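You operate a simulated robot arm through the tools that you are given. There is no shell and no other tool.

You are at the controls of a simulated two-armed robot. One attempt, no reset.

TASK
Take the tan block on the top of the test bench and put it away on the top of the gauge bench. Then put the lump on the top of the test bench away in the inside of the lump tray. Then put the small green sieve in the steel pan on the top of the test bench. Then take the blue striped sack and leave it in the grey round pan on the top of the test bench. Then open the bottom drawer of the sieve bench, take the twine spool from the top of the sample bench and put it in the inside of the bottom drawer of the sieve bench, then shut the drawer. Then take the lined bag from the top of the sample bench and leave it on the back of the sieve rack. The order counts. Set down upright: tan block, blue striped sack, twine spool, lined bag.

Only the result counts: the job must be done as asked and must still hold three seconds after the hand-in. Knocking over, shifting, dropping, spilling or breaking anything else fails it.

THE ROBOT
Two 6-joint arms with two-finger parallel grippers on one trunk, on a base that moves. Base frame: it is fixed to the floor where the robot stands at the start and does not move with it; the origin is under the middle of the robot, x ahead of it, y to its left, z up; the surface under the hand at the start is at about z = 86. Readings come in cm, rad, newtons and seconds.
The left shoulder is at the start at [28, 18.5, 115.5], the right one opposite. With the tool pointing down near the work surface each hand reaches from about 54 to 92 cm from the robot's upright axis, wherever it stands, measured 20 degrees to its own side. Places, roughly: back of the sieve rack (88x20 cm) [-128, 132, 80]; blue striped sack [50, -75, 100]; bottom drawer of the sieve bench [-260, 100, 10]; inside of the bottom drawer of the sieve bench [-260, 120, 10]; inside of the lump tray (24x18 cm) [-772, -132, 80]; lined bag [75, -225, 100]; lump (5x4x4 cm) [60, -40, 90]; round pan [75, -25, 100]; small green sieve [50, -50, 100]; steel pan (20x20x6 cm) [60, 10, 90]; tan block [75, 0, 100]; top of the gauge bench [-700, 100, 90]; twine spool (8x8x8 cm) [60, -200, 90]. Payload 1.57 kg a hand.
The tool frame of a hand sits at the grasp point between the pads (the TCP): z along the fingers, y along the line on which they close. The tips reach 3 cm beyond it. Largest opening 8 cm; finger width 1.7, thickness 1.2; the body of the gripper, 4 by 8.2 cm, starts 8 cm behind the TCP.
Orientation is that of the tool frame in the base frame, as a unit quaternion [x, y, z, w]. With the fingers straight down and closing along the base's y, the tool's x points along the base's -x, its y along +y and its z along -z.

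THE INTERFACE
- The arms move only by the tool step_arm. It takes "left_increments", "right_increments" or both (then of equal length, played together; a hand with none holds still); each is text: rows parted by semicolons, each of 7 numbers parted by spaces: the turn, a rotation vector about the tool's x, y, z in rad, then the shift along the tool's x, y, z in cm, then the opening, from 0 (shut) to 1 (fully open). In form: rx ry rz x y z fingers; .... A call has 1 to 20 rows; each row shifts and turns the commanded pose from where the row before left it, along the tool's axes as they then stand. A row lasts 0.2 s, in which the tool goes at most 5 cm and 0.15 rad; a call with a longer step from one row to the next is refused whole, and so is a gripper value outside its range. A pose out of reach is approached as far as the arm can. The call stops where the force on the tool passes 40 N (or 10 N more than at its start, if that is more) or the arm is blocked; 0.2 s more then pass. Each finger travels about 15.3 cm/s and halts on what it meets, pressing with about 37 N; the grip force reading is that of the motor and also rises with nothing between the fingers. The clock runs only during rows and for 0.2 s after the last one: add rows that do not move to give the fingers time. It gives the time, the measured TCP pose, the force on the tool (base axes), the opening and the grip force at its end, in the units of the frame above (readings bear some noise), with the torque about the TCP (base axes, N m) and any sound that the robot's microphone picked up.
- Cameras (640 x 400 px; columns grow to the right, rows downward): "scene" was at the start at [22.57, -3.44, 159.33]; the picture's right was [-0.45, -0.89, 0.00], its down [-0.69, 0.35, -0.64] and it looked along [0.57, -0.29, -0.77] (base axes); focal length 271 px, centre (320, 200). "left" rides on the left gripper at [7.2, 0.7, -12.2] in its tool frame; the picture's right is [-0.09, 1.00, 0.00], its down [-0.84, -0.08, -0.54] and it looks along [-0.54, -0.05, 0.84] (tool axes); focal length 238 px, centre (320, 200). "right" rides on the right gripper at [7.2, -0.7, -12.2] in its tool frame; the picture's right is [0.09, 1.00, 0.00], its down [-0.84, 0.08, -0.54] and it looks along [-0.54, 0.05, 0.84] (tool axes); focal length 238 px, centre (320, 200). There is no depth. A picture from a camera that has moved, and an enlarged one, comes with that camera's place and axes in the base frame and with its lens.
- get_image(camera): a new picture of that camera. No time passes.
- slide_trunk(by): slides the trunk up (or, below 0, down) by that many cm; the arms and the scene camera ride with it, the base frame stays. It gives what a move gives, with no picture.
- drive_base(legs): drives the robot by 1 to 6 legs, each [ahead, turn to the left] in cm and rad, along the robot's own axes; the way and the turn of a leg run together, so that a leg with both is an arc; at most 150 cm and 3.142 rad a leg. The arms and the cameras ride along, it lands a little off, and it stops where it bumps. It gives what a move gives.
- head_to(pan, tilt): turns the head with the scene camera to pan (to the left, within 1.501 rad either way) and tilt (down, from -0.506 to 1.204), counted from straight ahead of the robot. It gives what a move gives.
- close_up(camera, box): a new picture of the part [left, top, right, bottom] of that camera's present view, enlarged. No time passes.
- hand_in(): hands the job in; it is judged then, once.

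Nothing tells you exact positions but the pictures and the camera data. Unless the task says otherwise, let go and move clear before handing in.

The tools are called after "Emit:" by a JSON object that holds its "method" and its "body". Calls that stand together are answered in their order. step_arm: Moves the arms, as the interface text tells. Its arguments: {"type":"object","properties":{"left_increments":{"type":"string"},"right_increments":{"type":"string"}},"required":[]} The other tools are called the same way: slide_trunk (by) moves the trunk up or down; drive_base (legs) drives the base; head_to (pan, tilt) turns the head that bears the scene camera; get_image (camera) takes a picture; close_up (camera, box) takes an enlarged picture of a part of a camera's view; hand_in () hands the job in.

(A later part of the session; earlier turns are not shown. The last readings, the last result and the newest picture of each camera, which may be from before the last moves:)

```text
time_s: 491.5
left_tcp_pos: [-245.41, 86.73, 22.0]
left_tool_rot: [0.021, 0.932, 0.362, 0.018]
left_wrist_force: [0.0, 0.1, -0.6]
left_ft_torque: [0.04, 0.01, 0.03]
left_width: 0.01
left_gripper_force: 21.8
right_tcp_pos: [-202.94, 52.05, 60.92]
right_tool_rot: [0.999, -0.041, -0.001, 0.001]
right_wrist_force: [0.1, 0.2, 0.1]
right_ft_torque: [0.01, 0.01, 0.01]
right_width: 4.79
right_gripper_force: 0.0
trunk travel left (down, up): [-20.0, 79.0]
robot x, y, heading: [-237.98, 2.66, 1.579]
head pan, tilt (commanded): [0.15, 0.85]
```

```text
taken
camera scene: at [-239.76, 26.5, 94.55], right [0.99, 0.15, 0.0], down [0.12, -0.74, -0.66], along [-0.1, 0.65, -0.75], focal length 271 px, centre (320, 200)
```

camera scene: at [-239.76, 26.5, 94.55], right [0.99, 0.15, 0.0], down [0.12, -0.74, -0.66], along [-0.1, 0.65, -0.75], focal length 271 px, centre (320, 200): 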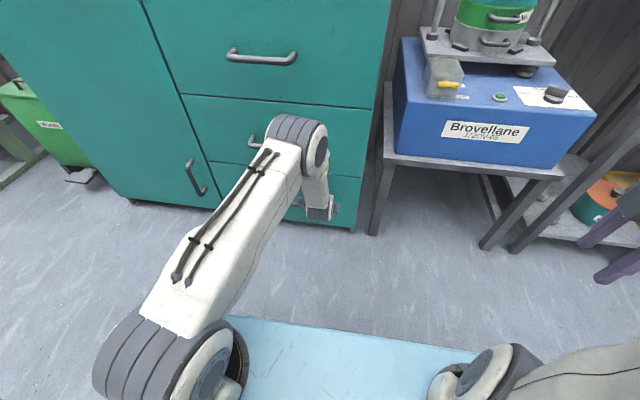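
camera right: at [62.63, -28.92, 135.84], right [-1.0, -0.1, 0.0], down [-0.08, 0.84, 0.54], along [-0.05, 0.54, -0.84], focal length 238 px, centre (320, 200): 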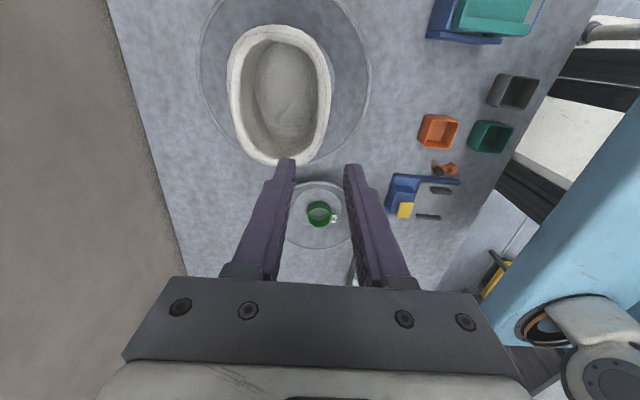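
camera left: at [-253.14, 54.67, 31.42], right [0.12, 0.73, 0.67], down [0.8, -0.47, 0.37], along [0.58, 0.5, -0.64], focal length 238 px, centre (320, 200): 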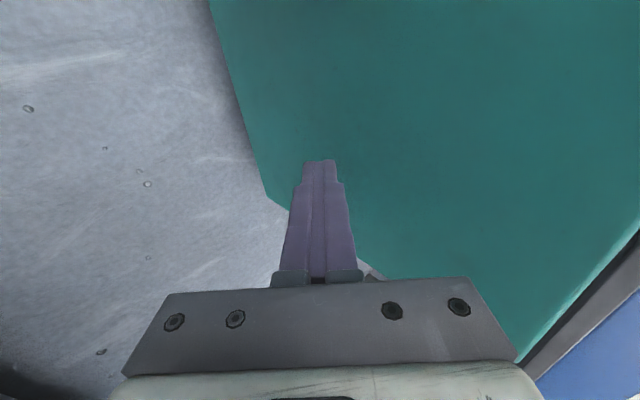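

Emit:
{"method": "step_arm", "body": {"left_increments": "0 0 0 0.01 0.15 0.135 0; 0 0 0 0.01 0.15 0.135 0; 0 0 0 0.01 0.15 0.135 0; 0 0 0 0.01 0.15 0.135 0; 0 0 0 0.01 0.15 0.135 0; 0 0 0 0.01 0.15 0.135 0; 0 0 0 0 0 0 0"}}

Emit:
{"method": "get_image", "body": {"camera": "left"}}

```text
time_s: 492.4
left_tcp_pos: [-245.41, 87.32, 22.06]
left_tool_rot: [0.022, 0.933, 0.358, 0.019]
left_wrist_force: [-0.5, -12.7, 13.1]
left_ft_torque: [0.19, 0.1, 0.11]
left_width: 0.0
left_gripper_force: 21.3
right_tcp_pos: [-202.88, 51.94, 61.06]
right_tool_rot: [0.999, -0.039, 0.0, 0.001]
right_wrist_force: [0.2, 0.6, 0.2]
right_ft_torque: [0.0, 0.02, 0.02]
right_width: 4.82
right_gripper_force: 0.2
trunk travel left (down, up): [-20.0, 79.0]
robot x, y, heading: [-238.09, 2.64, 1.578]
head pan, tilt (commanded): [0.15, 0.85]
stopped in row 4 (left hand): the force on the tool passed its limit at 45 N (the readings are from after the stop); the commanded pose is now the measured one
```

```text
taken
camera left: at [-253.13, 79.98, 31.32], right [0.12, 0.73, 0.67], down [0.81, -0.46, 0.37], along [0.58, 0.49, -0.65], focal length 238 px, centre (320, 200)
```

left: 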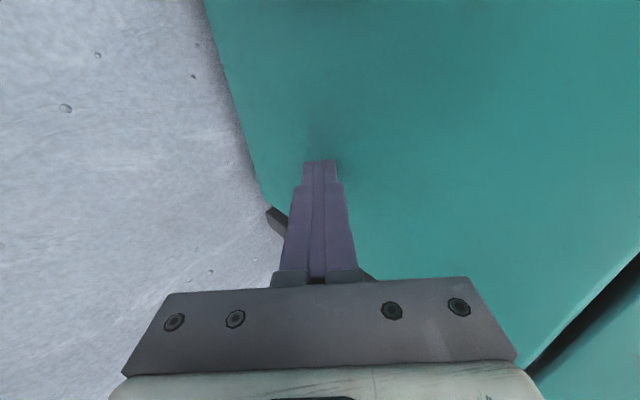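

The force rose sharply, so the drawer is shut. I'll pull the hand back and verify.

Emit:
{"method": "step_arm", "body": {"left_increments": "0 0 0 -0.05 -0.7 -0.65 0; 0 0 0 -0.1 -1.5 -1.4 0; 0 0 0 -0.16 -2.2 -2 0; 0 0 0 -0.16 -2.2 -2 0; 0 0 0 -0.16 -2.2 -2 0; 0 0 0 0 0 0 0"}}

Emit:
{"method": "slide_trunk", "body": {"by": 40}}

Emit:
{"method": "get_image", "body": {"camera": "left"}}

Emit:
{"method": "get_image", "body": {"camera": "scene"}}

```text
time_s: 493.8
left_tcp_pos: [-245.46, 75.42, 22.01]
left_tool_rot: [0.021, 0.933, 0.358, 0.019]
left_wrist_force: [-0.1, 0.0, -0.3]
left_ft_torque: [-0.02, 0.02, 0.0]
left_width: 0.01
left_gripper_force: 21.1
right_tcp_pos: [-202.97, 52.03, 60.96]
right_tool_rot: [0.999, -0.039, 0.0, 0.001]
right_wrist_force: [-0.5, -0.3, 0.7]
right_ft_torque: [0.01, 0.0, 0.02]
right_width: 4.78
right_gripper_force: 0.1
trunk travel left (down, up): [-20.0, 79.0]
robot x, y, heading: [-238.22, 3.01, 1.578]
head pan, tilt (commanded): [0.15, 0.85]
```

```text
time_s: 497.6
left_tcp_pos: [-245.31, 75.27, 62.07]
left_tool_rot: [0.022, 0.933, 0.358, 0.019]
left_wrist_force: [-0.5, 0.3, -0.7]
left_ft_torque: [-0.01, 0.01, 0.0]
left_width: 0.01
left_gripper_force: 20.8
right_tcp_pos: [-202.96, 51.95, 100.88]
right_tool_rot: [0.999, -0.04, 0.001, 0.001]
right_wrist_force: [0.8, 0.3, 0.8]
right_ft_torque: [-0.03, 0.0, 0.0]
right_width: 4.79
right_gripper_force: 0.1
trunk travel left (down, up): [-60.0, 39.0]
robot x, y, heading: [-238.34, 2.58, 1.575]
head pan, tilt (commanded): [0.15, 0.85]
```

```text
taken
camera left: at [-253.15, 68.1, 71.45], right [0.12, 0.73, 0.67], down [0.81, -0.46, 0.37], along [0.58, 0.49, -0.65], focal length 238 px, centre (320, 200)
```

left: 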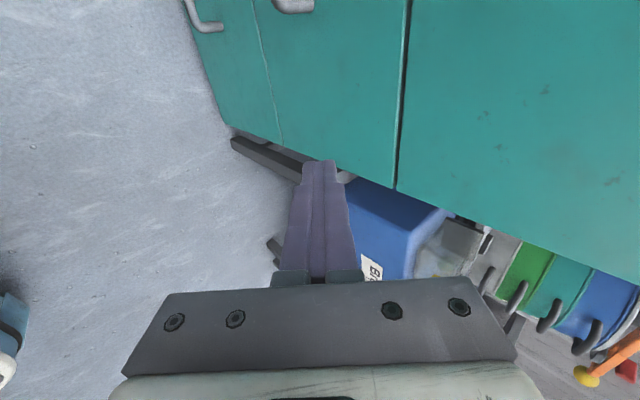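

```text
taken
camera scene: at [-239.77, 26.48, 134.54], right [0.99, 0.15, 0.0], down [0.12, -0.74, -0.66], along [-0.1, 0.65, -0.75], focal length 271 px, centre (320, 200)
```

scene: 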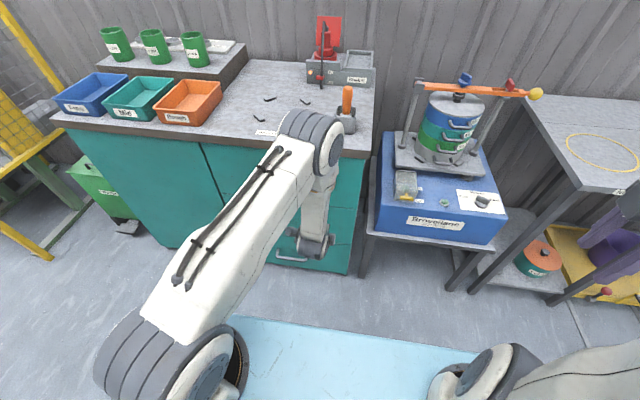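

The drawer front is flush with the others. Next is the lined bag, so I'll raise the trunk, bring the left tool back to vertical and head for the sample bench again.

Emit:
{"method": "slide_trunk", "body": {"by": 25}}

Emit:
{"method": "step_arm", "body": {"left_increments": "0.131 0 0 0 -2 -1.5 0; 0.131 0 0 0 -2 -1.5 0; 0.131 0 0 0 -1 -2.5 0.3; 0.131 0 0 0 0 -3.5 0.5; 0.131 0 0 0 0 -4 0.7; 0.1 0 0 0 0 -4 1; 0 0 0 0 0 -4 1; 0 0 0 0 0 -4 1; 0 0 0 0 0 0 1"}}

Emit:
{"method": "get_image", "body": {"camera": "scene"}}

```text
time_s: 500.2
left_tcp_pos: [-245.4, 75.29, 87.07]
left_tool_rot: [0.021, 0.933, 0.358, 0.02]
left_wrist_force: [0.4, -0.4, -0.4]
left_ft_torque: [0.02, 0.01, -0.01]
left_width: 0.0
left_gripper_force: 22.2
right_tcp_pos: [-202.9, 51.94, 125.96]
right_tool_rot: [0.999, -0.039, 0.0, 0.001]
right_wrist_force: [0.1, -0.6, 0.3]
right_ft_torque: [-0.03, -0.01, 0.02]
right_width: 4.8
right_gripper_force: 0.1
trunk travel left (down, up): [-85.0, 14.0]
robot x, y, heading: [-238.24, 2.85, 1.58]
head pan, tilt (commanded): [0.15, 0.85]
```

```text
time_s: 502.2
left_tcp_pos: [-246.6, 66.16, 108.35]
left_tool_rot: [0.027, 1.0, -0.012, 0.01]
left_wrist_force: [0.4, 0.0, 0.6]
left_ft_torque: [0.02, -0.03, 0.03]
left_width: 8.0
left_gripper_force: 0.0
right_tcp_pos: [-202.92, 51.95, 125.98]
right_tool_rot: [0.999, -0.039, 0.0, 0.0]
right_wrist_force: [0.5, 0.3, -0.3]
right_ft_torque: [0.02, -0.02, -0.01]
right_width: 4.79
right_gripper_force: 0.1
trunk travel left (down, up): [-85.0, 14.0]
robot x, y, heading: [-238.21, 2.58, 1.57]
head pan, tilt (commanded): [0.15, 0.85]
```

```text
taken
camera scene: at [-239.77, 26.45, 159.55], right [0.99, 0.15, 0.0], down [0.12, -0.74, -0.66], along [-0.1, 0.65, -0.75], focal length 271 px, centre (320, 200)
```

scene: 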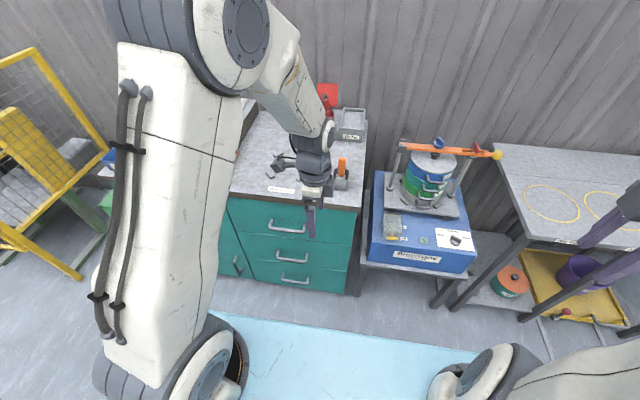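

Emit:
{"method": "step_arm", "body": {"left_increments": "0 0 0 1 -2.5 -3 1; 0 0 0 1 -2.5 -3 1; 0 0 0 1 -2.5 -3 1; 0 0 0 1 -1.5 -3 1; 0 0 0 0 0 0 1"}}

Emit:
{"method": "drive_base", "body": {"legs": [[12, 0], [0, -1.58], [90, 0], [90, 0]]}}

```text
time_s: 503.4
left_tcp_pos: [-250.82, 57.61, 120.48]
left_tool_rot: [0.027, 1.0, -0.011, 0.01]
left_wrist_force: [0.2, -0.8, 0.1]
left_ft_torque: [0.0, -0.03, 0.02]
left_width: 7.98
left_gripper_force: 0.0
right_tcp_pos: [-202.89, 51.9, 126.0]
right_tool_rot: [0.999, -0.039, 0.0, 0.0]
right_wrist_force: [-0.3, 0.1, -0.4]
right_ft_torque: [0.0, 0.01, 0.02]
right_width: 4.81
right_gripper_force: 0.1
trunk travel left (down, up): [-85.0, 14.0]
robot x, y, heading: [-238.32, 2.34, 1.577]
head pan, tilt (commanded): [0.15, 0.85]
```

```text
time_s: 517.0
left_tcp_pos: [-7.17, 21.75, 120.46]
left_tool_rot: [0.737, 0.676, -0.016, -0.001]
left_wrist_force: [-0.6, -0.7, -0.1]
left_ft_torque: [0.0, -0.03, -0.02]
left_width: 7.99
left_gripper_force: 0.1
right_tcp_pos: [-14.28, -25.84, 125.92]
right_tool_rot: [-0.667, 0.745, 0.0, -0.001]
right_wrist_force: [-1.3, -0.2, -0.9]
right_ft_torque: [-0.01, -0.02, 0.0]
right_width: 4.83
right_gripper_force: 0.2
trunk travel left (down, up): [-85.0, 14.0]
robot x, y, heading: [-62.69, 10.85, -0.021]
head pan, tilt (commanded): [0.15, 0.85]
```

Emit:
{"method": "head_to", "body": {"pan": 1.5, "tilt": 0.45}}

Emit:
{"method": "close_up", "body": {"camera": "scene", "box": [0, 180, 320, 380]}}

```text
time_s: 518.5
left_tcp_pos: [-7.11, 21.82, 120.48]
left_tool_rot: [0.736, 0.676, -0.016, -0.001]
left_wrist_force: [0.2, 0.7, -0.6]
left_ft_torque: [0.02, 0.0, -0.02]
left_width: 8.01
left_gripper_force: 0.1
right_tcp_pos: [-14.41, -25.9, 126.07]
right_tool_rot: [-0.667, 0.745, 0.0, -0.001]
right_wrist_force: [0.3, -0.1, 0.7]
right_ft_torque: [0.01, 0.0, 0.03]
right_width: 4.8
right_gripper_force: 0.0
trunk travel left (down, up): [-85.0, 14.0]
robot x, y, heading: [-62.58, 10.92, -0.031]
head pan, tilt (commanded): [1.499, 0.45]
```

```text
2.00 times, centred on (160, 280) of scene
camera zoom: at [-45.87, 19.74, 162.99], right [1.0, -0.1, 0.0], down [-0.04, -0.43, -0.9], along [0.09, 0.9, -0.44], focal length 541 px, centre (640, 40)
```

zoom: 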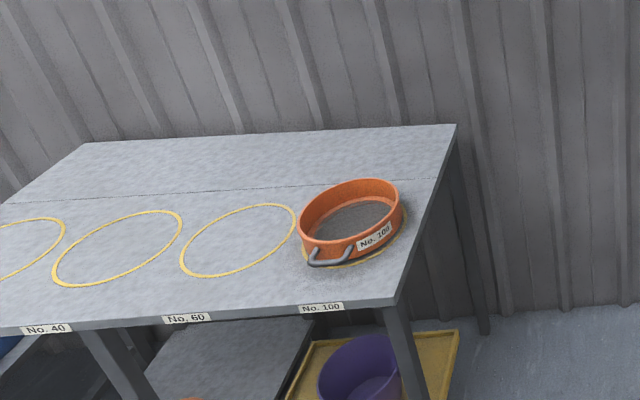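

The rack's back strip (y≈122–143, x≈-172 to -82) is empty. I'll go to the sample bench for the lined bag.

Emit:
{"method": "drive_base", "body": {"legs": [[0, -1.53], [107, 0], [107, 0], [0, 1.57]]}}

Emit:
{"method": "head_to", "body": {"pan": -0.1, "tilt": 0.7}}

Emit:
{"method": "get_image", "body": {"camera": "scene"}}

```text
time_s: 536.7
left_tcp_pos: [-5.64, -194.08, 120.41]
left_tool_rot: [0.736, 0.677, -0.017, -0.001]
left_wrist_force: [-0.1, 0.2, 0.9]
left_ft_torque: [0.01, 0.01, 0.0]
left_width: 8.0
left_gripper_force: 0.0
right_tcp_pos: [-12.83, -241.73, 126.09]
right_tool_rot: [-0.668, 0.744, 0.001, -0.001]
right_wrist_force: [-0.2, -0.2, 0.5]
right_ft_torque: [0.01, -0.01, -0.02]
right_width: 4.82
right_gripper_force: 0.1
trunk travel left (down, up): [-85.0, 14.0]
robot x, y, heading: [-61.24, -205.35, -0.016]
head pan, tilt (commanded): [1.499, 0.45]
```

```text
time_s: 538.3
left_tcp_pos: [-5.68, -194.17, 120.36]
left_tool_rot: [0.737, 0.676, -0.015, -0.001]
left_wrist_force: [1.4, -0.2, 0.8]
left_ft_torque: [0.0, -0.01, 0.02]
left_width: 7.98
left_gripper_force: 0.0
right_tcp_pos: [-12.88, -241.68, 125.96]
right_tool_rot: [-0.668, 0.744, 0.001, 0.0]
right_wrist_force: [0.2, 0.5, 0.5]
right_ft_torque: [0.01, -0.01, 0.03]
right_width: 4.81
right_gripper_force: 0.1
trunk travel left (down, up): [-85.0, 14.0]
robot x, y, heading: [-60.83, -205.07, -0.026]
head pan, tilt (commanded): [-0.099, 0.7]
```

```text
taken
camera scene: at [-36.87, -206.42, 160.77], right [-0.12, -0.99, 0.0], down [-0.64, 0.08, -0.76], along [0.76, -0.09, -0.64], focal length 271 px, centre (320, 200)
```

scene: 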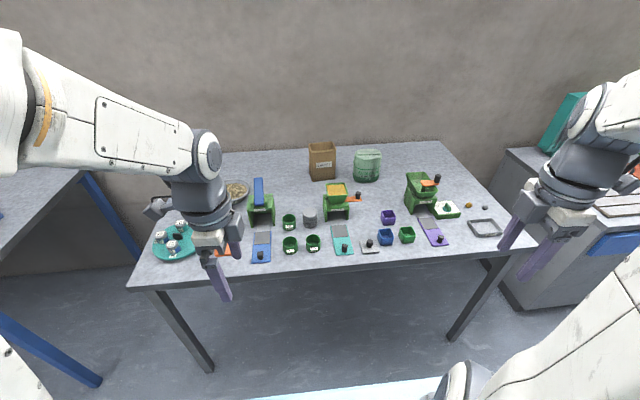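

Emit:
{"method": "drive_base", "body": {"legs": [[53, 0.02]]}}

Emit:
{"method": "head_to", "body": {"pan": -0.1, "tilt": 0.7}}

Emit:
{"method": "get_image", "body": {"camera": "scene"}}

Emit:
{"method": "close_up", "body": {"camera": "scene", "box": [290, 210, 450, 310]}}

```text
time_s: 541.5
left_tcp_pos: [48.84, -194.53, 120.38]
left_tool_rot: [0.732, 0.681, -0.016, -0.001]
left_wrist_force: [-0.7, 0.4, 0.1]
left_ft_torque: [-0.01, -0.04, 0.0]
left_width: 7.99
left_gripper_force: 0.0
right_tcp_pos: [42.24, -242.22, 126.07]
right_tool_rot: [-0.672, 0.74, 0.0, -0.001]
right_wrist_force: [-0.5, -0.4, -0.1]
right_ft_torque: [-0.02, 0.0, 0.02]
right_width: 4.78
right_gripper_force: 0.1
trunk travel left (down, up): [-85.0, 14.0]
robot x, y, heading: [-6.51, -206.29, -0.01]
head pan, tilt (commanded): [-0.099, 0.7]
```

```text
time_s: 542.1
left_tcp_pos: [48.83, -194.4, 120.45]
left_tool_rot: [0.732, 0.681, -0.016, -0.001]
left_wrist_force: [1.1, 0.5, -0.2]
left_ft_torque: [0.01, 0.03, 0.0]
left_width: 8.02
left_gripper_force: 0.1
right_tcp_pos: [42.23, -242.15, 126.08]
right_tool_rot: [-0.672, 0.741, 0.001, 0.0]
right_wrist_force: [-0.2, -0.4, -0.3]
right_ft_torque: [0.01, 0.02, -0.01]
right_width: 4.8
right_gripper_force: 0.0
trunk travel left (down, up): [-85.0, 14.0]
robot x, y, heading: [-6.54, -206.2, -0.01]
head pan, tilt (commanded): [-0.099, 0.7]
```

```text
taken
camera scene: at [17.72, -207.13, 160.77], right [-0.11, -0.99, 0.0], down [-0.64, 0.07, -0.76], along [0.76, -0.09, -0.64], focal length 271 px, centre (320, 200)
```

scene: 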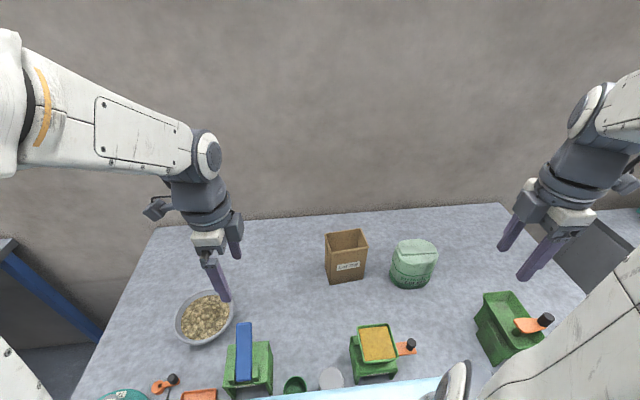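

```text
4.00 times, centred on (370, 260) of scene
camera zoom: at [17.72, -207.13, 160.77], right [-0.11, -0.99, 0.0], down [-0.64, 0.07, -0.76], along [0.76, -0.09, -0.64], focal length 1082 px, centre (120, -40)
```

zoom: 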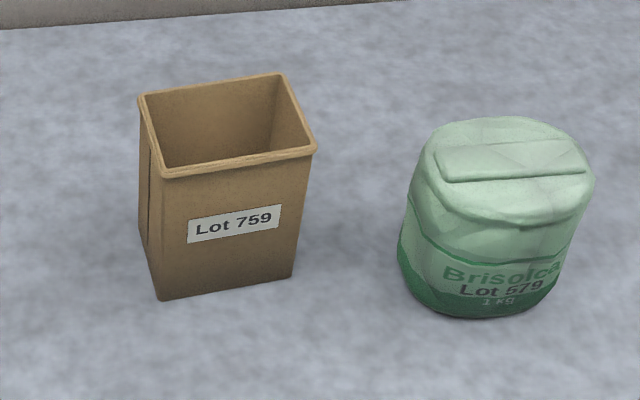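

By its listed place, the lined bag is the brown bag, not the green one at y≈-243. It is about 10.7×7 cm and 16 cm tall, and its near wall is at x≈64.7. I'll bring the right hand above that wall for a closer look.

Emit:
{"method": "step_arm", "body": {"right_increments": "0 0 0 -2.89 -2.55 0.5 0.5; 0 0 0 -2.89 -2.55 0.5 0.5; 0 0 0 -2.89 -2.55 0.5 0.5; 0 0 0 -2.89 -2.55 0.5 0.5; 0 0 0 -2.89 -2.55 0.5 0.5; 0 0 0 -2.89 -2.55 0.5 0.5; 0 0 0 -2.89 -2.55 0.5 0.5; 0 0 0 -2.89 -2.55 0.5 0.5; 0 0 -0.15 0 0 0 0.5; 0 0 0 0 0 0 0.5"}}

Emit:
{"method": "get_image", "body": {"camera": "right"}}

```text
time_s: 544.3
left_tcp_pos: [48.79, -194.34, 120.39]
left_tool_rot: [0.732, 0.681, -0.015, -0.001]
left_wrist_force: [-0.9, 0.4, 0.2]
left_ft_torque: [0.01, 0.01, 0.0]
left_width: 8.01
left_gripper_force: 0.1
right_tcp_pos: [64.71, -221.14, 121.95]
right_tool_rot: [0.726, -0.688, 0.0, 0.001]
right_wrist_force: [-0.6, -0.2, 0.8]
right_ft_torque: [-0.01, -0.01, 0.0]
right_width: 4.04
right_gripper_force: 0.0
trunk travel left (down, up): [-85.0, 14.0]
robot x, y, heading: [-6.34, -205.9, -0.01]
head pan, tilt (commanded): [-0.099, 0.7]
```

```text
taken
camera right: at [65.88, -228.36, 134.08], right [-0.99, -0.15, 0.0], down [-0.12, 0.83, 0.54], along [-0.08, 0.54, -0.84], focal length 238 px, centre (320, 200)
```

right: 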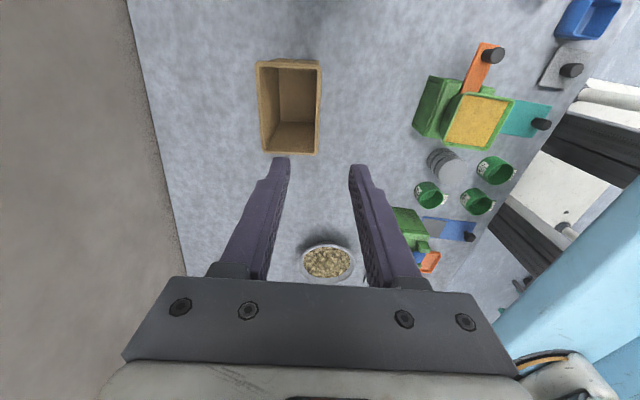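

Emit:
{"method": "close_up", "body": {"camera": "right", "box": [220, 40, 380, 165]}}

```text
3.20 times, centred on (300, 102) of right
camera zoom: at [65.88, -228.36, 134.08], right [-0.99, -0.15, 0.0], down [-0.12, 0.83, 0.54], along [-0.08, 0.54, -0.84], focal length 763 px, centre (384, 512)
```

zoom: 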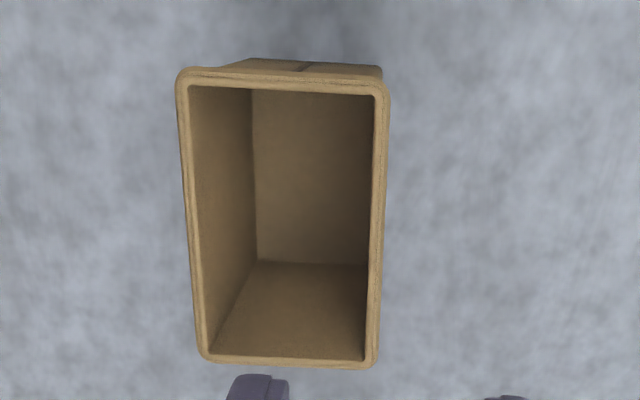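

Emit:
{"method": "step_arm", "body": {"right_increments": "0 0 -0.043 -0.15 -0.39 3 0.5; 0 0 0 0 0 4 0.5; 0 0 0 0 0 4 0.5; 0 0 0 0 0 4 0.5; 0 0 0 0 0 0 0.5"}}

Emit:
{"method": "get_image", "body": {"camera": "right"}}

```text
time_s: 545.5
left_tcp_pos: [48.93, -194.46, 120.35]
left_tool_rot: [0.732, 0.681, -0.015, -0.001]
left_wrist_force: [-0.8, 0.4, 0.8]
left_ft_torque: [0.0, 0.01, -0.01]
left_width: 8.03
left_gripper_force: 0.1
right_tcp_pos: [65.09, -220.69, 106.71]
right_tool_rot: [0.74, -0.673, 0.0, 0.001]
right_wrist_force: [0.8, 0.2, 0.5]
right_ft_torque: [0.03, 0.03, -0.02]
right_width: 4.0
right_gripper_force: 0.0
trunk travel left (down, up): [-85.0, 14.0]
robot x, y, heading: [-6.27, -205.77, -0.015]
head pan, tilt (commanded): [-0.099, 0.7]
```

```text
taken
camera right: at [66.6, -227.82, 118.84], right [-0.98, -0.19, 0.0], down [-0.16, 0.83, 0.54], along [-0.1, 0.53, -0.84], focal length 238 px, centre (320, 200)
```

right: 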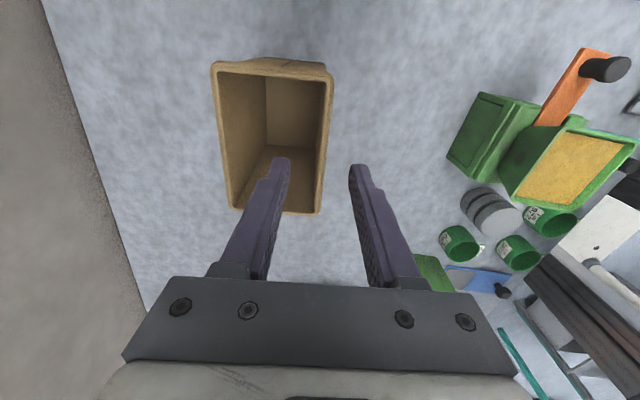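

The near wall is centred between the fingers. I'll go down about 5 cm, close, and test-lift.

Emit:
{"method": "step_arm", "body": {"right_increments": "0 0 0 0.4 0 2 0.5; 0 0 0 0 0 2 0.5; 0 0 0 0 0 1.2 0.5; 0 0 0 0 0 0 0.5; 0 0 0 0 0 0 0.25; 0 0 0 0 0 0 0.1; 0 0 0 0 0 0 0; 0 0 0 0 0 0 0; 0 0 0 0 0 0 0"}}

Emit:
{"method": "get_image", "body": {"camera": "right"}}

```text
time_s: 547.5
left_tcp_pos: [48.79, -194.46, 120.32]
left_tool_rot: [0.732, 0.681, -0.016, -0.002]
left_wrist_force: [-0.5, 0.0, -0.3]
left_ft_torque: [0.03, -0.03, 0.02]
left_width: 8.01
left_gripper_force: 0.1
right_tcp_pos: [65.01, -221.11, 101.7]
right_tool_rot: [0.74, -0.672, -0.001, 0.0]
right_wrist_force: [0.0, -0.1, -0.3]
right_ft_torque: [0.02, -0.04, -0.01]
right_width: 0.2
right_gripper_force: 23.1
trunk travel left (down, up): [-85.0, 14.0]
robot x, y, heading: [-6.44, -206.02, -0.012]
head pan, tilt (commanded): [-0.099, 0.7]
```

```text
taken
camera right: at [66.54, -228.29, 113.91], right [-0.98, -0.19, 0.0], down [-0.16, 0.83, 0.54], along [-0.1, 0.53, -0.84], focal length 238 px, centre (320, 200)
```

right: 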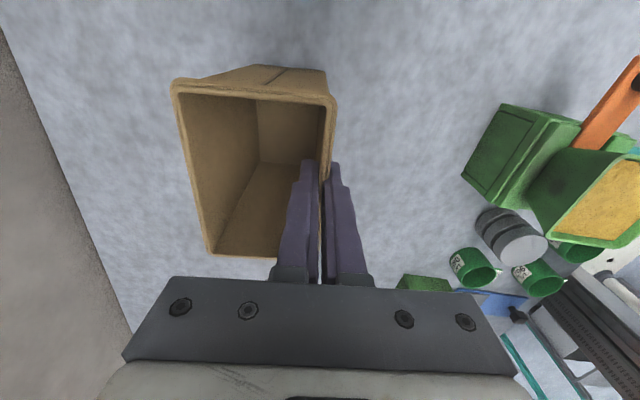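

Emit:
{"method": "step_arm", "body": {"right_increments": "0 0 0 0 0 -0.5 0; 0 0 0 0 0 -0.7 0; 0 0 0 0 0 -1 0; 0 0 0 0 0 -1.5 0; 0 0 0 0 0 0 0"}}

Emit:
{"method": "get_image", "body": {"camera": "right"}}

Emit:
{"method": "close_up", "body": {"camera": "scene", "box": [290, 180, 450, 310]}}

```text
time_s: 548.7
left_tcp_pos: [48.83, -194.32, 120.43]
left_tool_rot: [0.732, 0.681, -0.016, -0.001]
left_wrist_force: [-0.2, 0.5, 0.7]
left_ft_torque: [0.02, -0.02, 0.0]
left_width: 8.0
left_gripper_force: 0.1
right_tcp_pos: [64.97, -221.31, 105.34]
right_tool_rot: [0.74, -0.673, 0.0, 0.001]
right_wrist_force: [-0.7, -0.5, -0.1]
right_ft_torque: [0.0, 0.05, 0.0]
right_width: 0.19
right_gripper_force: 23.8
trunk travel left (down, up): [-85.0, 14.0]
robot x, y, heading: [-6.73, -205.89, -0.012]
head pan, tilt (commanded): [-0.099, 0.7]
```

```text
taken
camera right: at [66.45, -228.39, 117.48], right [-0.98, -0.19, 0.0], down [-0.16, 0.83, 0.54], along [-0.1, 0.53, -0.84], focal length 238 px, centre (320, 200)
```

right: 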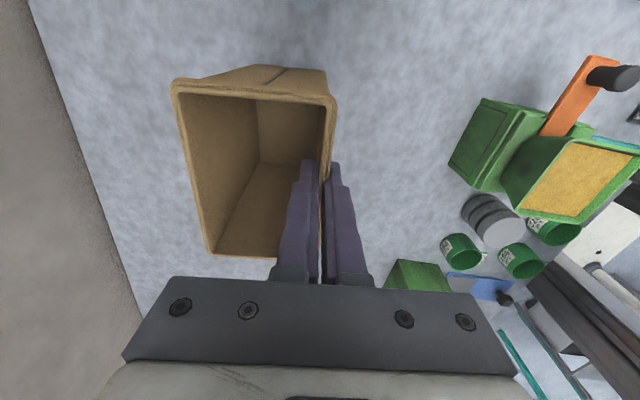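

```text
3.08 times, centred on (370, 245) of scene
camera zoom: at [17.72, -207.13, 160.77], right [-0.11, -0.99, 0.0], down [-0.64, 0.07, -0.76], along [0.76, -0.09, -0.64], focal length 832 px, centre (166, 62)
```

zoom: 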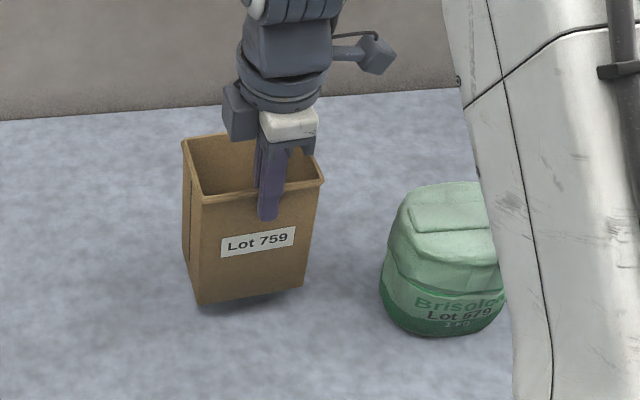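

The lined bag hangs level from the pinch. I'll lift it high, retract, and carry it to the sieve rack.

Emit:
{"method": "step_arm", "body": {"right_increments": "0 0 0 0 0 -2.5 0; 0 0 0 0 0 -3.5 0; 0 0 0 0 0 -3.5 0; 0 0 0 0 0 -3.5 0; 0 0 0 0 0 -3.5 0; 0 0 0 0 0 -3 0; 0 0 0 0 2 -1 0; 0 0 0 0 3 0 0; 0 0 0 0 3 0 0; 0 0 0 0 2.5 0 0; 0 0 0 0 1.5 0 0; 0 0 0 0 0 0 0"}}

Emit:
{"method": "get_image", "body": {"camera": "right"}}

```text
time_s: 551.3
left_tcp_pos: [48.73, -194.44, 120.38]
left_tool_rot: [0.732, 0.681, -0.015, -0.001]
left_wrist_force: [0.1, 0.4, 0.4]
left_ft_torque: [0.01, 0.0, 0.0]
left_width: 8.0
left_gripper_force: 0.0
right_tcp_pos: [53.24, -222.67, 125.96]
right_tool_rot: [0.74, -0.672, 0.0, 0.001]
right_wrist_force: [0.3, 0.2, -1.1]
right_ft_torque: [-0.03, 0.01, -0.04]
right_width: 0.17
right_gripper_force: 23.7
trunk travel left (down, up): [-85.0, 14.0]
robot x, y, heading: [-6.31, -205.86, -0.013]
head pan, tilt (commanded): [-0.099, 0.7]
```

```text
taken
camera right: at [54.64, -229.76, 138.12], right [-0.98, -0.19, 0.0], down [-0.16, 0.83, 0.54], along [-0.1, 0.53, -0.84], focal length 238 px, centre (320, 200)
```

right: 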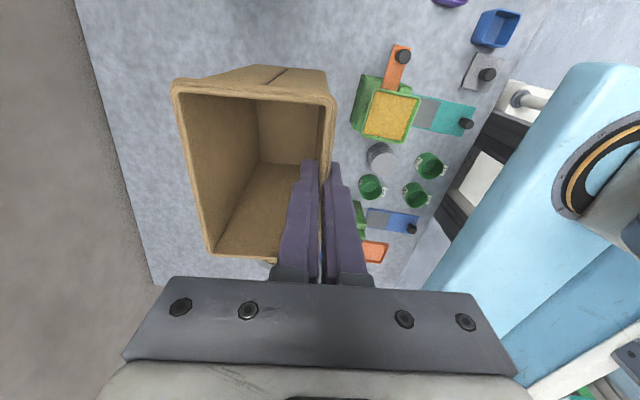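

Emit:
{"method": "drive_base", "body": {"legs": [[-54, 0], [0, 1.57], [110, 0], [108, 0]]}}

```text
time_s: 568.6
left_tcp_pos: [-53.88, 69.17, 120.48]
left_tool_rot: [0.077, 0.997, -0.011, 0.009]
left_wrist_force: [0.3, 0.1, -0.2]
left_ft_torque: [0.0, -0.04, 0.01]
left_width: 8.01
left_gripper_force: 0.1
right_tcp_pos: [-25.43, 71.42, 125.93]
right_tool_rot: [1.0, 0.007, 0.0, 0.001]
right_wrist_force: [0.1, 0.8, -0.1]
right_ft_torque: [-0.04, -0.02, -0.02]
right_width: 0.22
right_gripper_force: 23.6
trunk travel left (down, up): [-85.0, 14.0]
robot x, y, heading: [-46.66, 13.17, 1.483]
head pan, tilt (commanded): [-0.099, 0.7]
```

Emit:
{"method": "drive_base", "body": {"legs": [[0, 1.66], [95, 0], [0, -1.57]]}}

Emit:
{"method": "head_to", "body": {"pan": 0.0, "tilt": 0.6}}

Emit:
{"method": "get_image", "body": {"camera": "scene"}}

Emit:
{"method": "get_image", "body": {"camera": "right"}}

```text
time_s: 581.5
left_tcp_pos: [-156.46, 62.64, 120.47]
left_tool_rot: [0.002, 1.0, -0.011, 0.011]
left_wrist_force: [-0.4, -0.3, -1.0]
left_ft_torque: [0.06, 0.07, 0.02]
left_width: 7.97
left_gripper_force: 0.1
right_tcp_pos: [-128.78, 69.05, 126.23]
right_tool_rot: [0.996, 0.084, 0.001, 0.001]
right_wrist_force: [1.3, -0.5, 0.1]
right_ft_torque: [0.0, 0.01, 0.02]
right_width: 0.17
right_gripper_force: 23.8
trunk travel left (down, up): [-85.0, 14.0]
robot x, y, heading: [-140.86, 8.25, 1.628]
head pan, tilt (commanded): [-0.099, 0.7]
```

```text
time_s: 582.2
left_tcp_pos: [-154.71, 62.5, 120.47]
left_tool_rot: [0.001, 1.0, -0.01, 0.003]
left_wrist_force: [-0.8, -0.2, -0.9]
left_ft_torque: [-0.02, 0.0, -0.01]
left_width: 7.99
left_gripper_force: 0.0
right_tcp_pos: [-126.84, 69.14, 125.73]
right_tool_rot: [0.996, 0.084, -0.007, 0.001]
right_wrist_force: [-0.1, 1.3, -0.7]
right_ft_torque: [-0.02, -0.04, -0.02]
right_width: 0.15
right_gripper_force: 24.2
trunk travel left (down, up): [-85.0, 14.0]
robot x, y, heading: [-140.82, 8.36, 1.625]
head pan, tilt (commanded): [0.0, 0.6]
```

```text
taken
camera scene: at [-145.38, 33.12, 161.91], right [1.0, 0.06, 0.02], down [0.05, -0.56, -0.82], along [-0.04, 0.82, -0.56], focal length 271 px, centre (320, 200)
```

scene: 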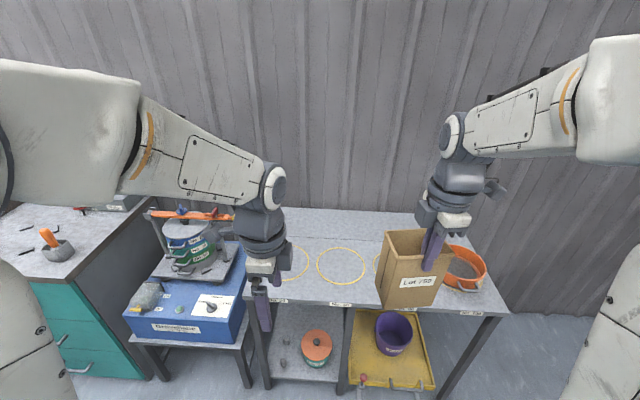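

```text
taken
camera right: at [-119.66, 71.05, 137.79], right [0.26, -0.97, 0.0], down [-0.81, -0.22, 0.55], along [-0.54, -0.14, -0.83], focal length 238 px, centre (320, 200)
```

right: 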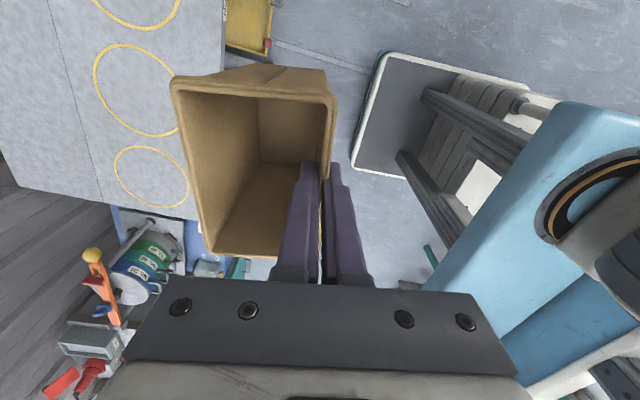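

Emit:
{"method": "step_arm", "body": {"right_increments": "0 0 0 0 0 0 0; 0 0 0 0 0 0 0"}}

Emit:
{"method": "get_image", "body": {"camera": "scene"}}

```text
time_s: 582.8
left_tcp_pos: [-154.72, 62.68, 120.6]
left_tool_rot: [0.001, 1.0, -0.011, 0.004]
left_wrist_force: [0.1, 0.2, -0.7]
left_ft_torque: [-0.02, 0.0, -0.02]
left_width: 8.02
left_gripper_force: 0.0
right_tcp_pos: [-126.84, 69.21, 125.53]
right_tool_rot: [0.996, 0.083, -0.007, 0.001]
right_wrist_force: [0.0, -0.8, -1.2]
right_ft_torque: [-0.02, 0.0, -0.03]
right_width: 0.2
right_gripper_force: 23.5
trunk travel left (down, up): [-85.0, 14.0]
robot x, y, heading: [-140.92, 8.32, 1.629]
head pan, tilt (commanded): [0.0, 0.6]
```

```text
taken
camera scene: at [-145.34, 33.12, 161.91], right [1.0, 0.06, 0.02], down [0.05, -0.56, -0.83], along [-0.04, 0.82, -0.56], focal length 271 px, centre (320, 200)
```

scene: 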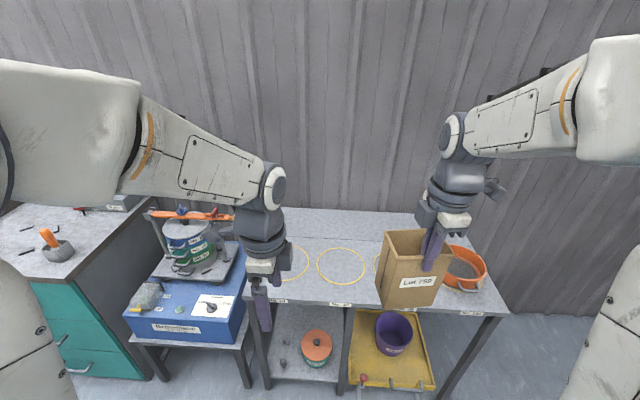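

The robot leans slightly, by about 0.02 rad to its left, so the base may be resting against something behind it. I'll look down at both sides before moving on.

Emit:
{"method": "head_to", "body": {"pan": -1.5, "tilt": 1.0}}

Emit:
{"method": "get_image", "body": {"camera": "scene"}}

Emit:
{"method": "head_to", "body": {"pan": 1.5, "tilt": 1.0}}

Emit:
{"method": "get_image", "body": {"camera": "scene"}}

```text
time_s: 584.4
left_tcp_pos: [-154.72, 62.61, 120.57]
left_tool_rot: [0.001, 1.0, -0.01, 0.004]
left_wrist_force: [0.6, -0.1, 0.7]
left_ft_torque: [-0.02, 0.0, 0.04]
left_width: 8.01
left_gripper_force: 0.1
right_tcp_pos: [-126.79, 69.12, 125.66]
right_tool_rot: [0.997, 0.083, -0.007, 0.0]
right_wrist_force: [-0.9, -0.1, -0.1]
right_ft_torque: [-0.01, -0.01, -0.02]
right_width: 0.19
right_gripper_force: 23.3
trunk travel left (down, up): [-85.0, 14.0]
robot x, y, heading: [-141.03, 8.56, 1.632]
head pan, tilt (commanded): [-1.499, 1.0]
```

```text
taken
camera scene: at [-137.86, 25.2, 158.83], right [0.13, -0.99, 0.0], down [-0.82, -0.11, -0.55], along [0.55, 0.07, -0.83], focal length 271 px, centre (320, 200)
```

scene: 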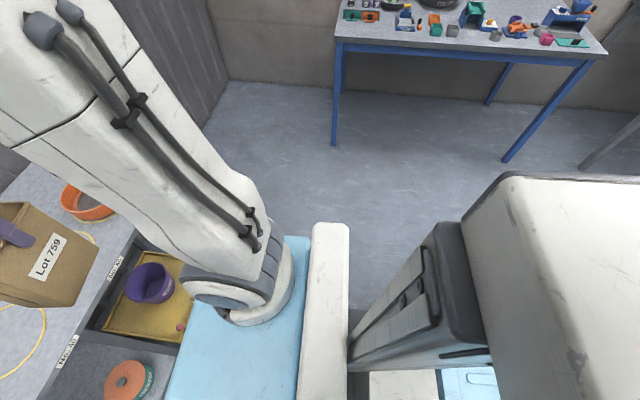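

```text
time_s: 587.0
left_tcp_pos: [-154.59, 62.57, 120.53]
left_tool_rot: [0.001, 1.0, -0.011, 0.004]
left_wrist_force: [-0.5, -0.3, -0.6]
left_ft_torque: [0.03, -0.03, -0.02]
left_width: 8.01
left_gripper_force: 0.0
right_tcp_pos: [-126.77, 69.2, 125.75]
right_tool_rot: [0.996, 0.083, -0.008, 0.0]
right_wrist_force: [-0.1, -1.0, 0.4]
right_ft_torque: [0.0, 0.01, 0.02]
right_width: 0.2
right_gripper_force: 23.4
trunk travel left (down, up): [-85.0, 14.0]
robot x, y, heading: [-140.96, 8.42, 1.629]
head pan, tilt (commanded): [1.499, 1.0]
```

```text
taken
camera scene: at [-151.74, 24.4, 158.59], right [0.01, 1.0, 0.0], down [0.85, -0.01, -0.53], along [-0.53, 0.01, -0.85], focal length 271 px, centre (320, 200)
```

scene: 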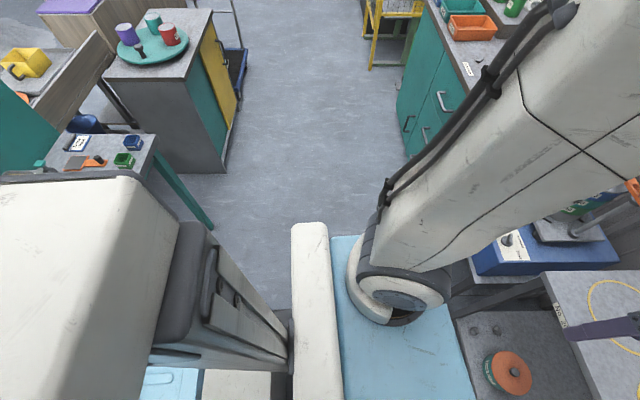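

The rear housing seems to be right at the teal bench behind. I'll drive forward a little to free it and check the lean again.

Emit:
{"method": "drive_base", "body": {"legs": [[15, 0]]}}

Emit:
{"method": "head_to", "body": {"pan": 0.0, "tilt": 0.6}}

Emit:
{"method": "get_image", "body": {"camera": "scene"}}

```text
time_s: 588.3
left_tcp_pos: [-155.6, 77.39, 120.53]
left_tool_rot: [0.002, 1.0, -0.01, 0.004]
left_wrist_force: [-0.2, 0.0, -0.2]
left_ft_torque: [0.02, 0.0, 0.04]
left_width: 7.97
left_gripper_force: 0.1
right_tcp_pos: [-127.76, 84.07, 125.73]
right_tool_rot: [0.996, 0.084, -0.007, 0.0]
right_wrist_force: [-0.1, 0.0, -0.6]
right_ft_torque: [0.02, -0.04, 0.0]
right_width: 0.19
right_gripper_force: 23.7
trunk travel left (down, up): [-85.0, 14.0]
robot x, y, heading: [-141.83, 23.52, 1.627]
head pan, tilt (commanded): [1.499, 1.0]
```

```text
time_s: 589.9
left_tcp_pos: [-153.77, 77.61, 120.51]
left_tool_rot: [0.001, 1.0, -0.01, -0.004]
left_wrist_force: [-0.2, -0.2, 0.2]
left_ft_torque: [0.0, 0.0, -0.01]
left_width: 8.0
left_gripper_force: 0.2
right_tcp_pos: [-125.58, 84.0, 125.34]
right_tool_rot: [0.996, 0.083, -0.015, -0.001]
right_wrist_force: [-0.8, -0.7, -0.2]
right_ft_torque: [-0.03, 0.0, 0.0]
right_width: 0.2
right_gripper_force: 23.5
trunk travel left (down, up): [-85.0, 14.0]
robot x, y, heading: [-141.73, 23.3, 1.627]
head pan, tilt (commanded): [0.0, 0.6]
```

```text
taken
camera scene: at [-146.19, 47.98, 161.91], right [1.0, 0.06, 0.02], down [0.05, -0.56, -0.82], along [-0.04, 0.82, -0.56], focal length 271 px, centre (320, 200)
```

scene: 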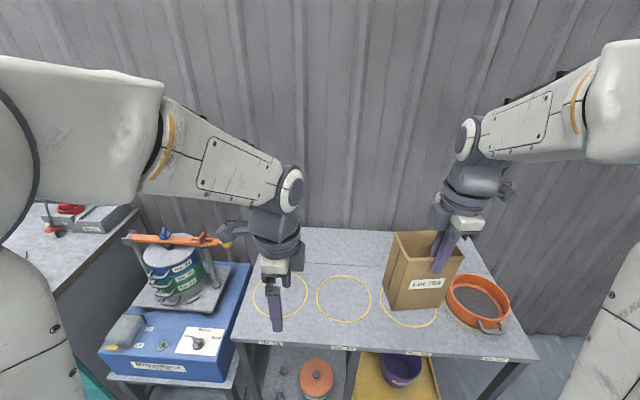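

Emit:
{"method": "drive_base", "body": {"legs": [[12, 0]]}}

Emit:
{"method": "get_image", "body": {"camera": "scene"}}

Emit:
{"method": "get_image", "body": {"camera": "left"}}

```text
time_s: 591.2
left_tcp_pos: [-154.42, 89.96, 120.53]
left_tool_rot: [0.002, 1.0, -0.01, -0.004]
left_wrist_force: [0.2, -0.5, -0.5]
left_ft_torque: [-0.02, 0.05, 0.02]
left_width: 7.99
left_gripper_force: 0.0
right_tcp_pos: [-126.31, 96.46, 125.28]
right_tool_rot: [0.996, 0.084, -0.015, -0.001]
right_wrist_force: [0.4, -0.1, -0.7]
right_ft_torque: [0.02, 0.0, -0.02]
right_width: 0.19
right_gripper_force: 23.2
trunk travel left (down, up): [-85.0, 14.0]
robot x, y, heading: [-142.49, 35.67, 1.631]
head pan, tilt (commanded): [0.0, 0.6]
```

```text
taken
camera scene: at [-146.63, 60.26, 161.9], right [1.0, 0.06, 0.02], down [0.04, -0.56, -0.83], along [-0.04, 0.82, -0.56], focal length 271 px, centre (320, 200)
```

scene: 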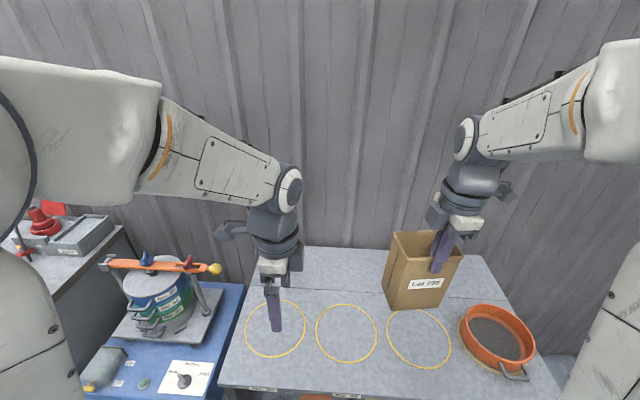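

```text
taken
camera left: at [-161.35, 90.77, 132.77], right [0.09, 1.0, -0.02], down [0.84, -0.07, 0.54], along [0.53, -0.07, -0.84], focal length 238 px, centre (320, 200)
```

left: 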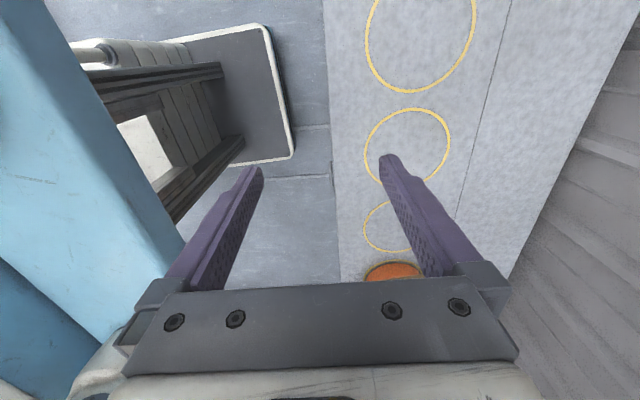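

The slight lean stays, so I'll level the tool by its measured orientation before setting the bag down. The rack's back strip is free. I'll drive the last few centimetres closer.

Emit:
{"method": "drive_base", "body": {"legs": [[13, 0]]}}

Emit:
{"method": "get_image", "body": {"camera": "scene"}}

```text
time_s: 592.5
left_tcp_pos: [-153.53, 103.26, 120.51]
left_tool_rot: [0.001, 1.0, -0.01, -0.011]
left_wrist_force: [0.0, 0.7, -1.0]
left_ft_torque: [0.01, -0.01, -0.03]
left_width: 8.02
left_gripper_force: 0.2
right_tcp_pos: [-125.44, 109.76, 124.82]
right_tool_rot: [0.996, 0.084, -0.022, -0.001]
right_wrist_force: [-0.2, 0.2, -0.2]
right_ft_torque: [-0.04, -0.04, 0.0]
right_width: 0.18
right_gripper_force: 23.2
trunk travel left (down, up): [-85.0, 14.0]
robot x, y, heading: [-143.38, 49.22, 1.629]
head pan, tilt (commanded): [0.0, 0.6]
```

```text
taken
camera scene: at [-146.21, 73.61, 161.74], right [1.0, 0.06, 0.01], down [0.04, -0.56, -0.83], along [-0.05, 0.82, -0.56], focal length 271 px, centre (320, 200)
```

scene: 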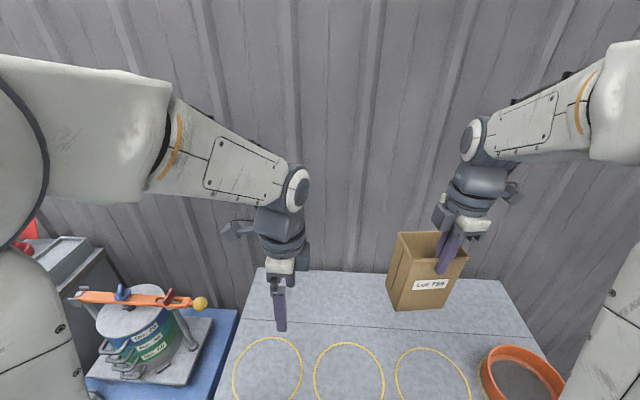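

Emit:
{"method": "step_arm", "body": {"right_increments": "-0.006 0.044 0 0 0 0 0; 0 0 0 0.62 -3.64 0 0; 0 0 0 0.62 -3.64 0 0; 0 0 0 0.62 -3.64 0 0; 0 0 0 0.62 -3.64 0 0; 0 0 0 0.62 -3.64 0 0; 0 0 0 0 0 0 0; 0 0 0 0 0 0 0"}}

Emit:
{"method": "get_image", "body": {"camera": "right"}}

Emit:
{"method": "get_image", "body": {"camera": "scene"}}

```text
time_s: 594.3
left_tcp_pos: [-152.85, 103.22, 120.39]
left_tool_rot: [0.001, 1.0, -0.011, -0.015]
left_wrist_force: [0.5, 0.6, 0.8]
left_ft_torque: [-0.01, 0.0, 0.02]
left_width: 8.01
left_gripper_force: 0.0
right_tcp_pos: [-124.53, 128.2, 124.64]
right_tool_rot: [0.996, 0.084, -0.003, 0.0]
right_wrist_force: [-0.4, -0.7, -0.4]
right_ft_torque: [-0.05, -0.01, 0.0]
right_width: 0.19
right_gripper_force: 23.8
trunk travel left (down, up): [-85.0, 14.0]
robot x, y, heading: [-143.18, 48.75, 1.637]
head pan, tilt (commanded): [0.0, 0.6]
```

```text
taken
camera right: at [-117.52, 130.05, 136.78], right [0.26, -0.97, 0.0], down [-0.81, -0.22, 0.55], along [-0.53, -0.14, -0.84], focal length 238 px, centre (320, 200)
```

right: 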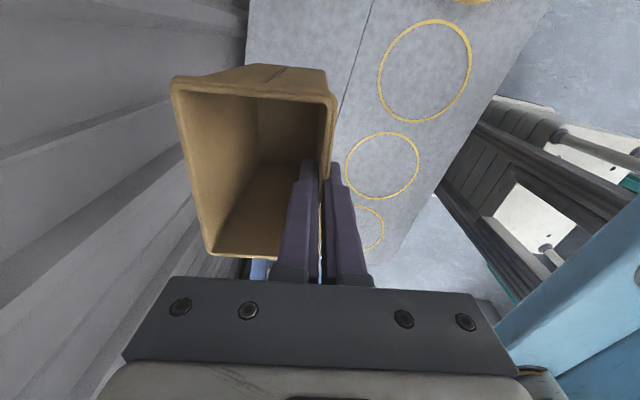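

```text
taken
camera scene: at [-145.67, 73.62, 161.67], right [1.0, 0.07, 0.0], down [0.04, -0.56, -0.83], along [-0.05, 0.82, -0.56], focal length 271 px, centre (320, 200)
```

scene: 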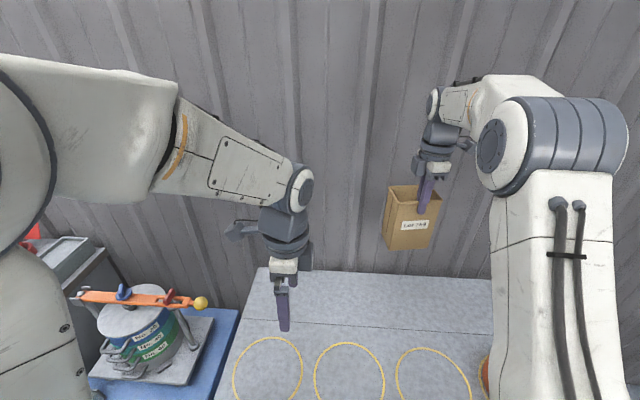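

The lean has gone and the tool is vertical again, with the bag over the back strip near [-125, 132]. I'll lower it.

Emit:
{"method": "step_arm", "body": {"right_increments": "0 0 0 0 0 3 0; 0 0 0 0 0 4 0; 0 0 0 0 0 4 0; 0 0 0 0 0 4 0; 0 0 0 0 0 4 0; 0 0 0 0 0 3 0; 0 0 0 0 0 2 0; 0 0 0 0 0 0 0; 0 0 0 0 0 0 0"}}

Emit:
{"method": "get_image", "body": {"camera": "right"}}

Emit:
{"method": "get_image", "body": {"camera": "scene"}}

```text
time_s: 596.3
left_tcp_pos: [-152.71, 103.28, 120.38]
left_tool_rot: [0.002, 1.0, -0.011, -0.015]
left_wrist_force: [-0.1, -0.3, 0.0]
left_ft_torque: [-0.01, -0.01, 0.0]
left_width: 8.01
left_gripper_force: 0.1
right_tcp_pos: [-124.67, 128.1, 100.62]
right_tool_rot: [0.996, 0.084, -0.004, 0.001]
right_wrist_force: [0.0, -0.6, -0.5]
right_ft_torque: [-0.05, -0.01, -0.02]
right_width: 0.19
right_gripper_force: 23.8
trunk travel left (down, up): [-85.0, 14.0]
robot x, y, heading: [-143.95, 49.12, 1.636]
head pan, tilt (commanded): [0.0, 0.6]
```

```text
taken
camera right: at [-117.71, 130.01, 112.87], right [0.26, -0.97, 0.0], down [-0.81, -0.22, 0.55], along [-0.53, -0.14, -0.84], focal length 238 px, centre (320, 200)
```

right: 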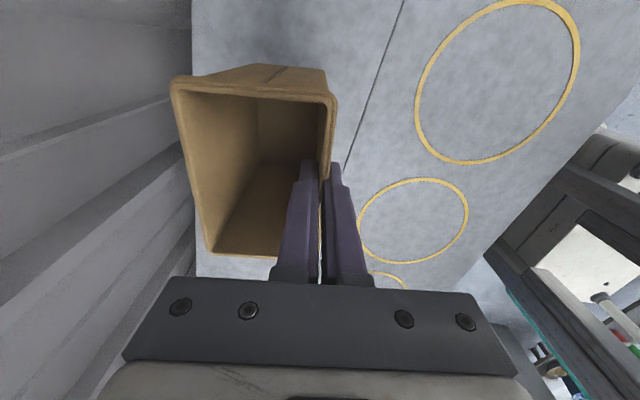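

```text
taken
camera scene: at [-145.6, 73.69, 161.64], right [1.0, 0.06, 0.0], down [0.04, -0.56, -0.83], along [-0.05, 0.82, -0.56], focal length 271 px, centre (320, 200)
```

scene: 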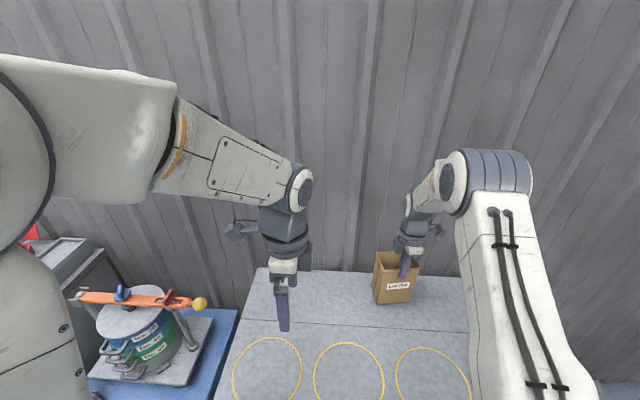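

The bag is fully inside the back strip, behind the line at y≈122. I'll do the final slow lowering to contact.

Emit:
{"method": "step_arm", "body": {"right_increments": "0 0 0 0 0 1.5 0; 0 0 0 0 0 1.5 0; 0 0 0 0 0 0.8 0; 0 0 0 0 0 0.4 0; 0 0 0 0 0 0.2 0; 0 0 0 0 0 0 0"}}

```text
time_s: 597.7
left_tcp_pos: [-153.24, 103.31, 120.43]
left_tool_rot: [-0.001, 1.0, -0.011, -0.014]
left_wrist_force: [0.5, 0.2, 0.4]
left_ft_torque: [0.05, 0.02, 0.0]
left_width: 7.96
left_gripper_force: 0.0
right_tcp_pos: [-125.34, 128.3, 96.25]
right_tool_rot: [0.996, 0.084, -0.004, 0.0]
right_wrist_force: [0.4, 0.1, 0.2]
right_ft_torque: [-0.03, 0.01, 0.01]
right_width: 0.19
right_gripper_force: 23.8
trunk travel left (down, up): [-85.0, 14.0]
robot x, y, heading: [-143.8, 48.91, 1.63]
head pan, tilt (commanded): [0.0, 0.6]
```

Emit:
{"method": "step_arm", "body": {"right_increments": "0 0 0 0 0 0.2 0; 0 0 0 0 0 0.2 0; 0 0 0 0 0 0.15 0; 0 0 0 0 0 0.1 0; 0 0 0 0 0 0 0"}}

```text
time_s: 598.9
left_tcp_pos: [-153.23, 103.12, 120.5]
left_tool_rot: [0.0, 1.0, -0.011, -0.015]
left_wrist_force: [0.7, -0.4, -0.2]
left_ft_torque: [0.03, 0.03, -0.01]
left_width: 7.99
left_gripper_force: 0.1
right_tcp_pos: [-125.29, 128.28, 95.61]
right_tool_rot: [0.996, 0.084, -0.003, -0.001]
right_wrist_force: [-6.0, -5.8, 21.1]
right_ft_torque: [-0.17, 0.15, 0.0]
right_width: 0.18
right_gripper_force: 23.3
trunk travel left (down, up): [-85.0, 14.0]
robot x, y, heading: [-143.93, 48.54, 1.635]
head pan, tilt (commanded): [0.0, 0.6]
```

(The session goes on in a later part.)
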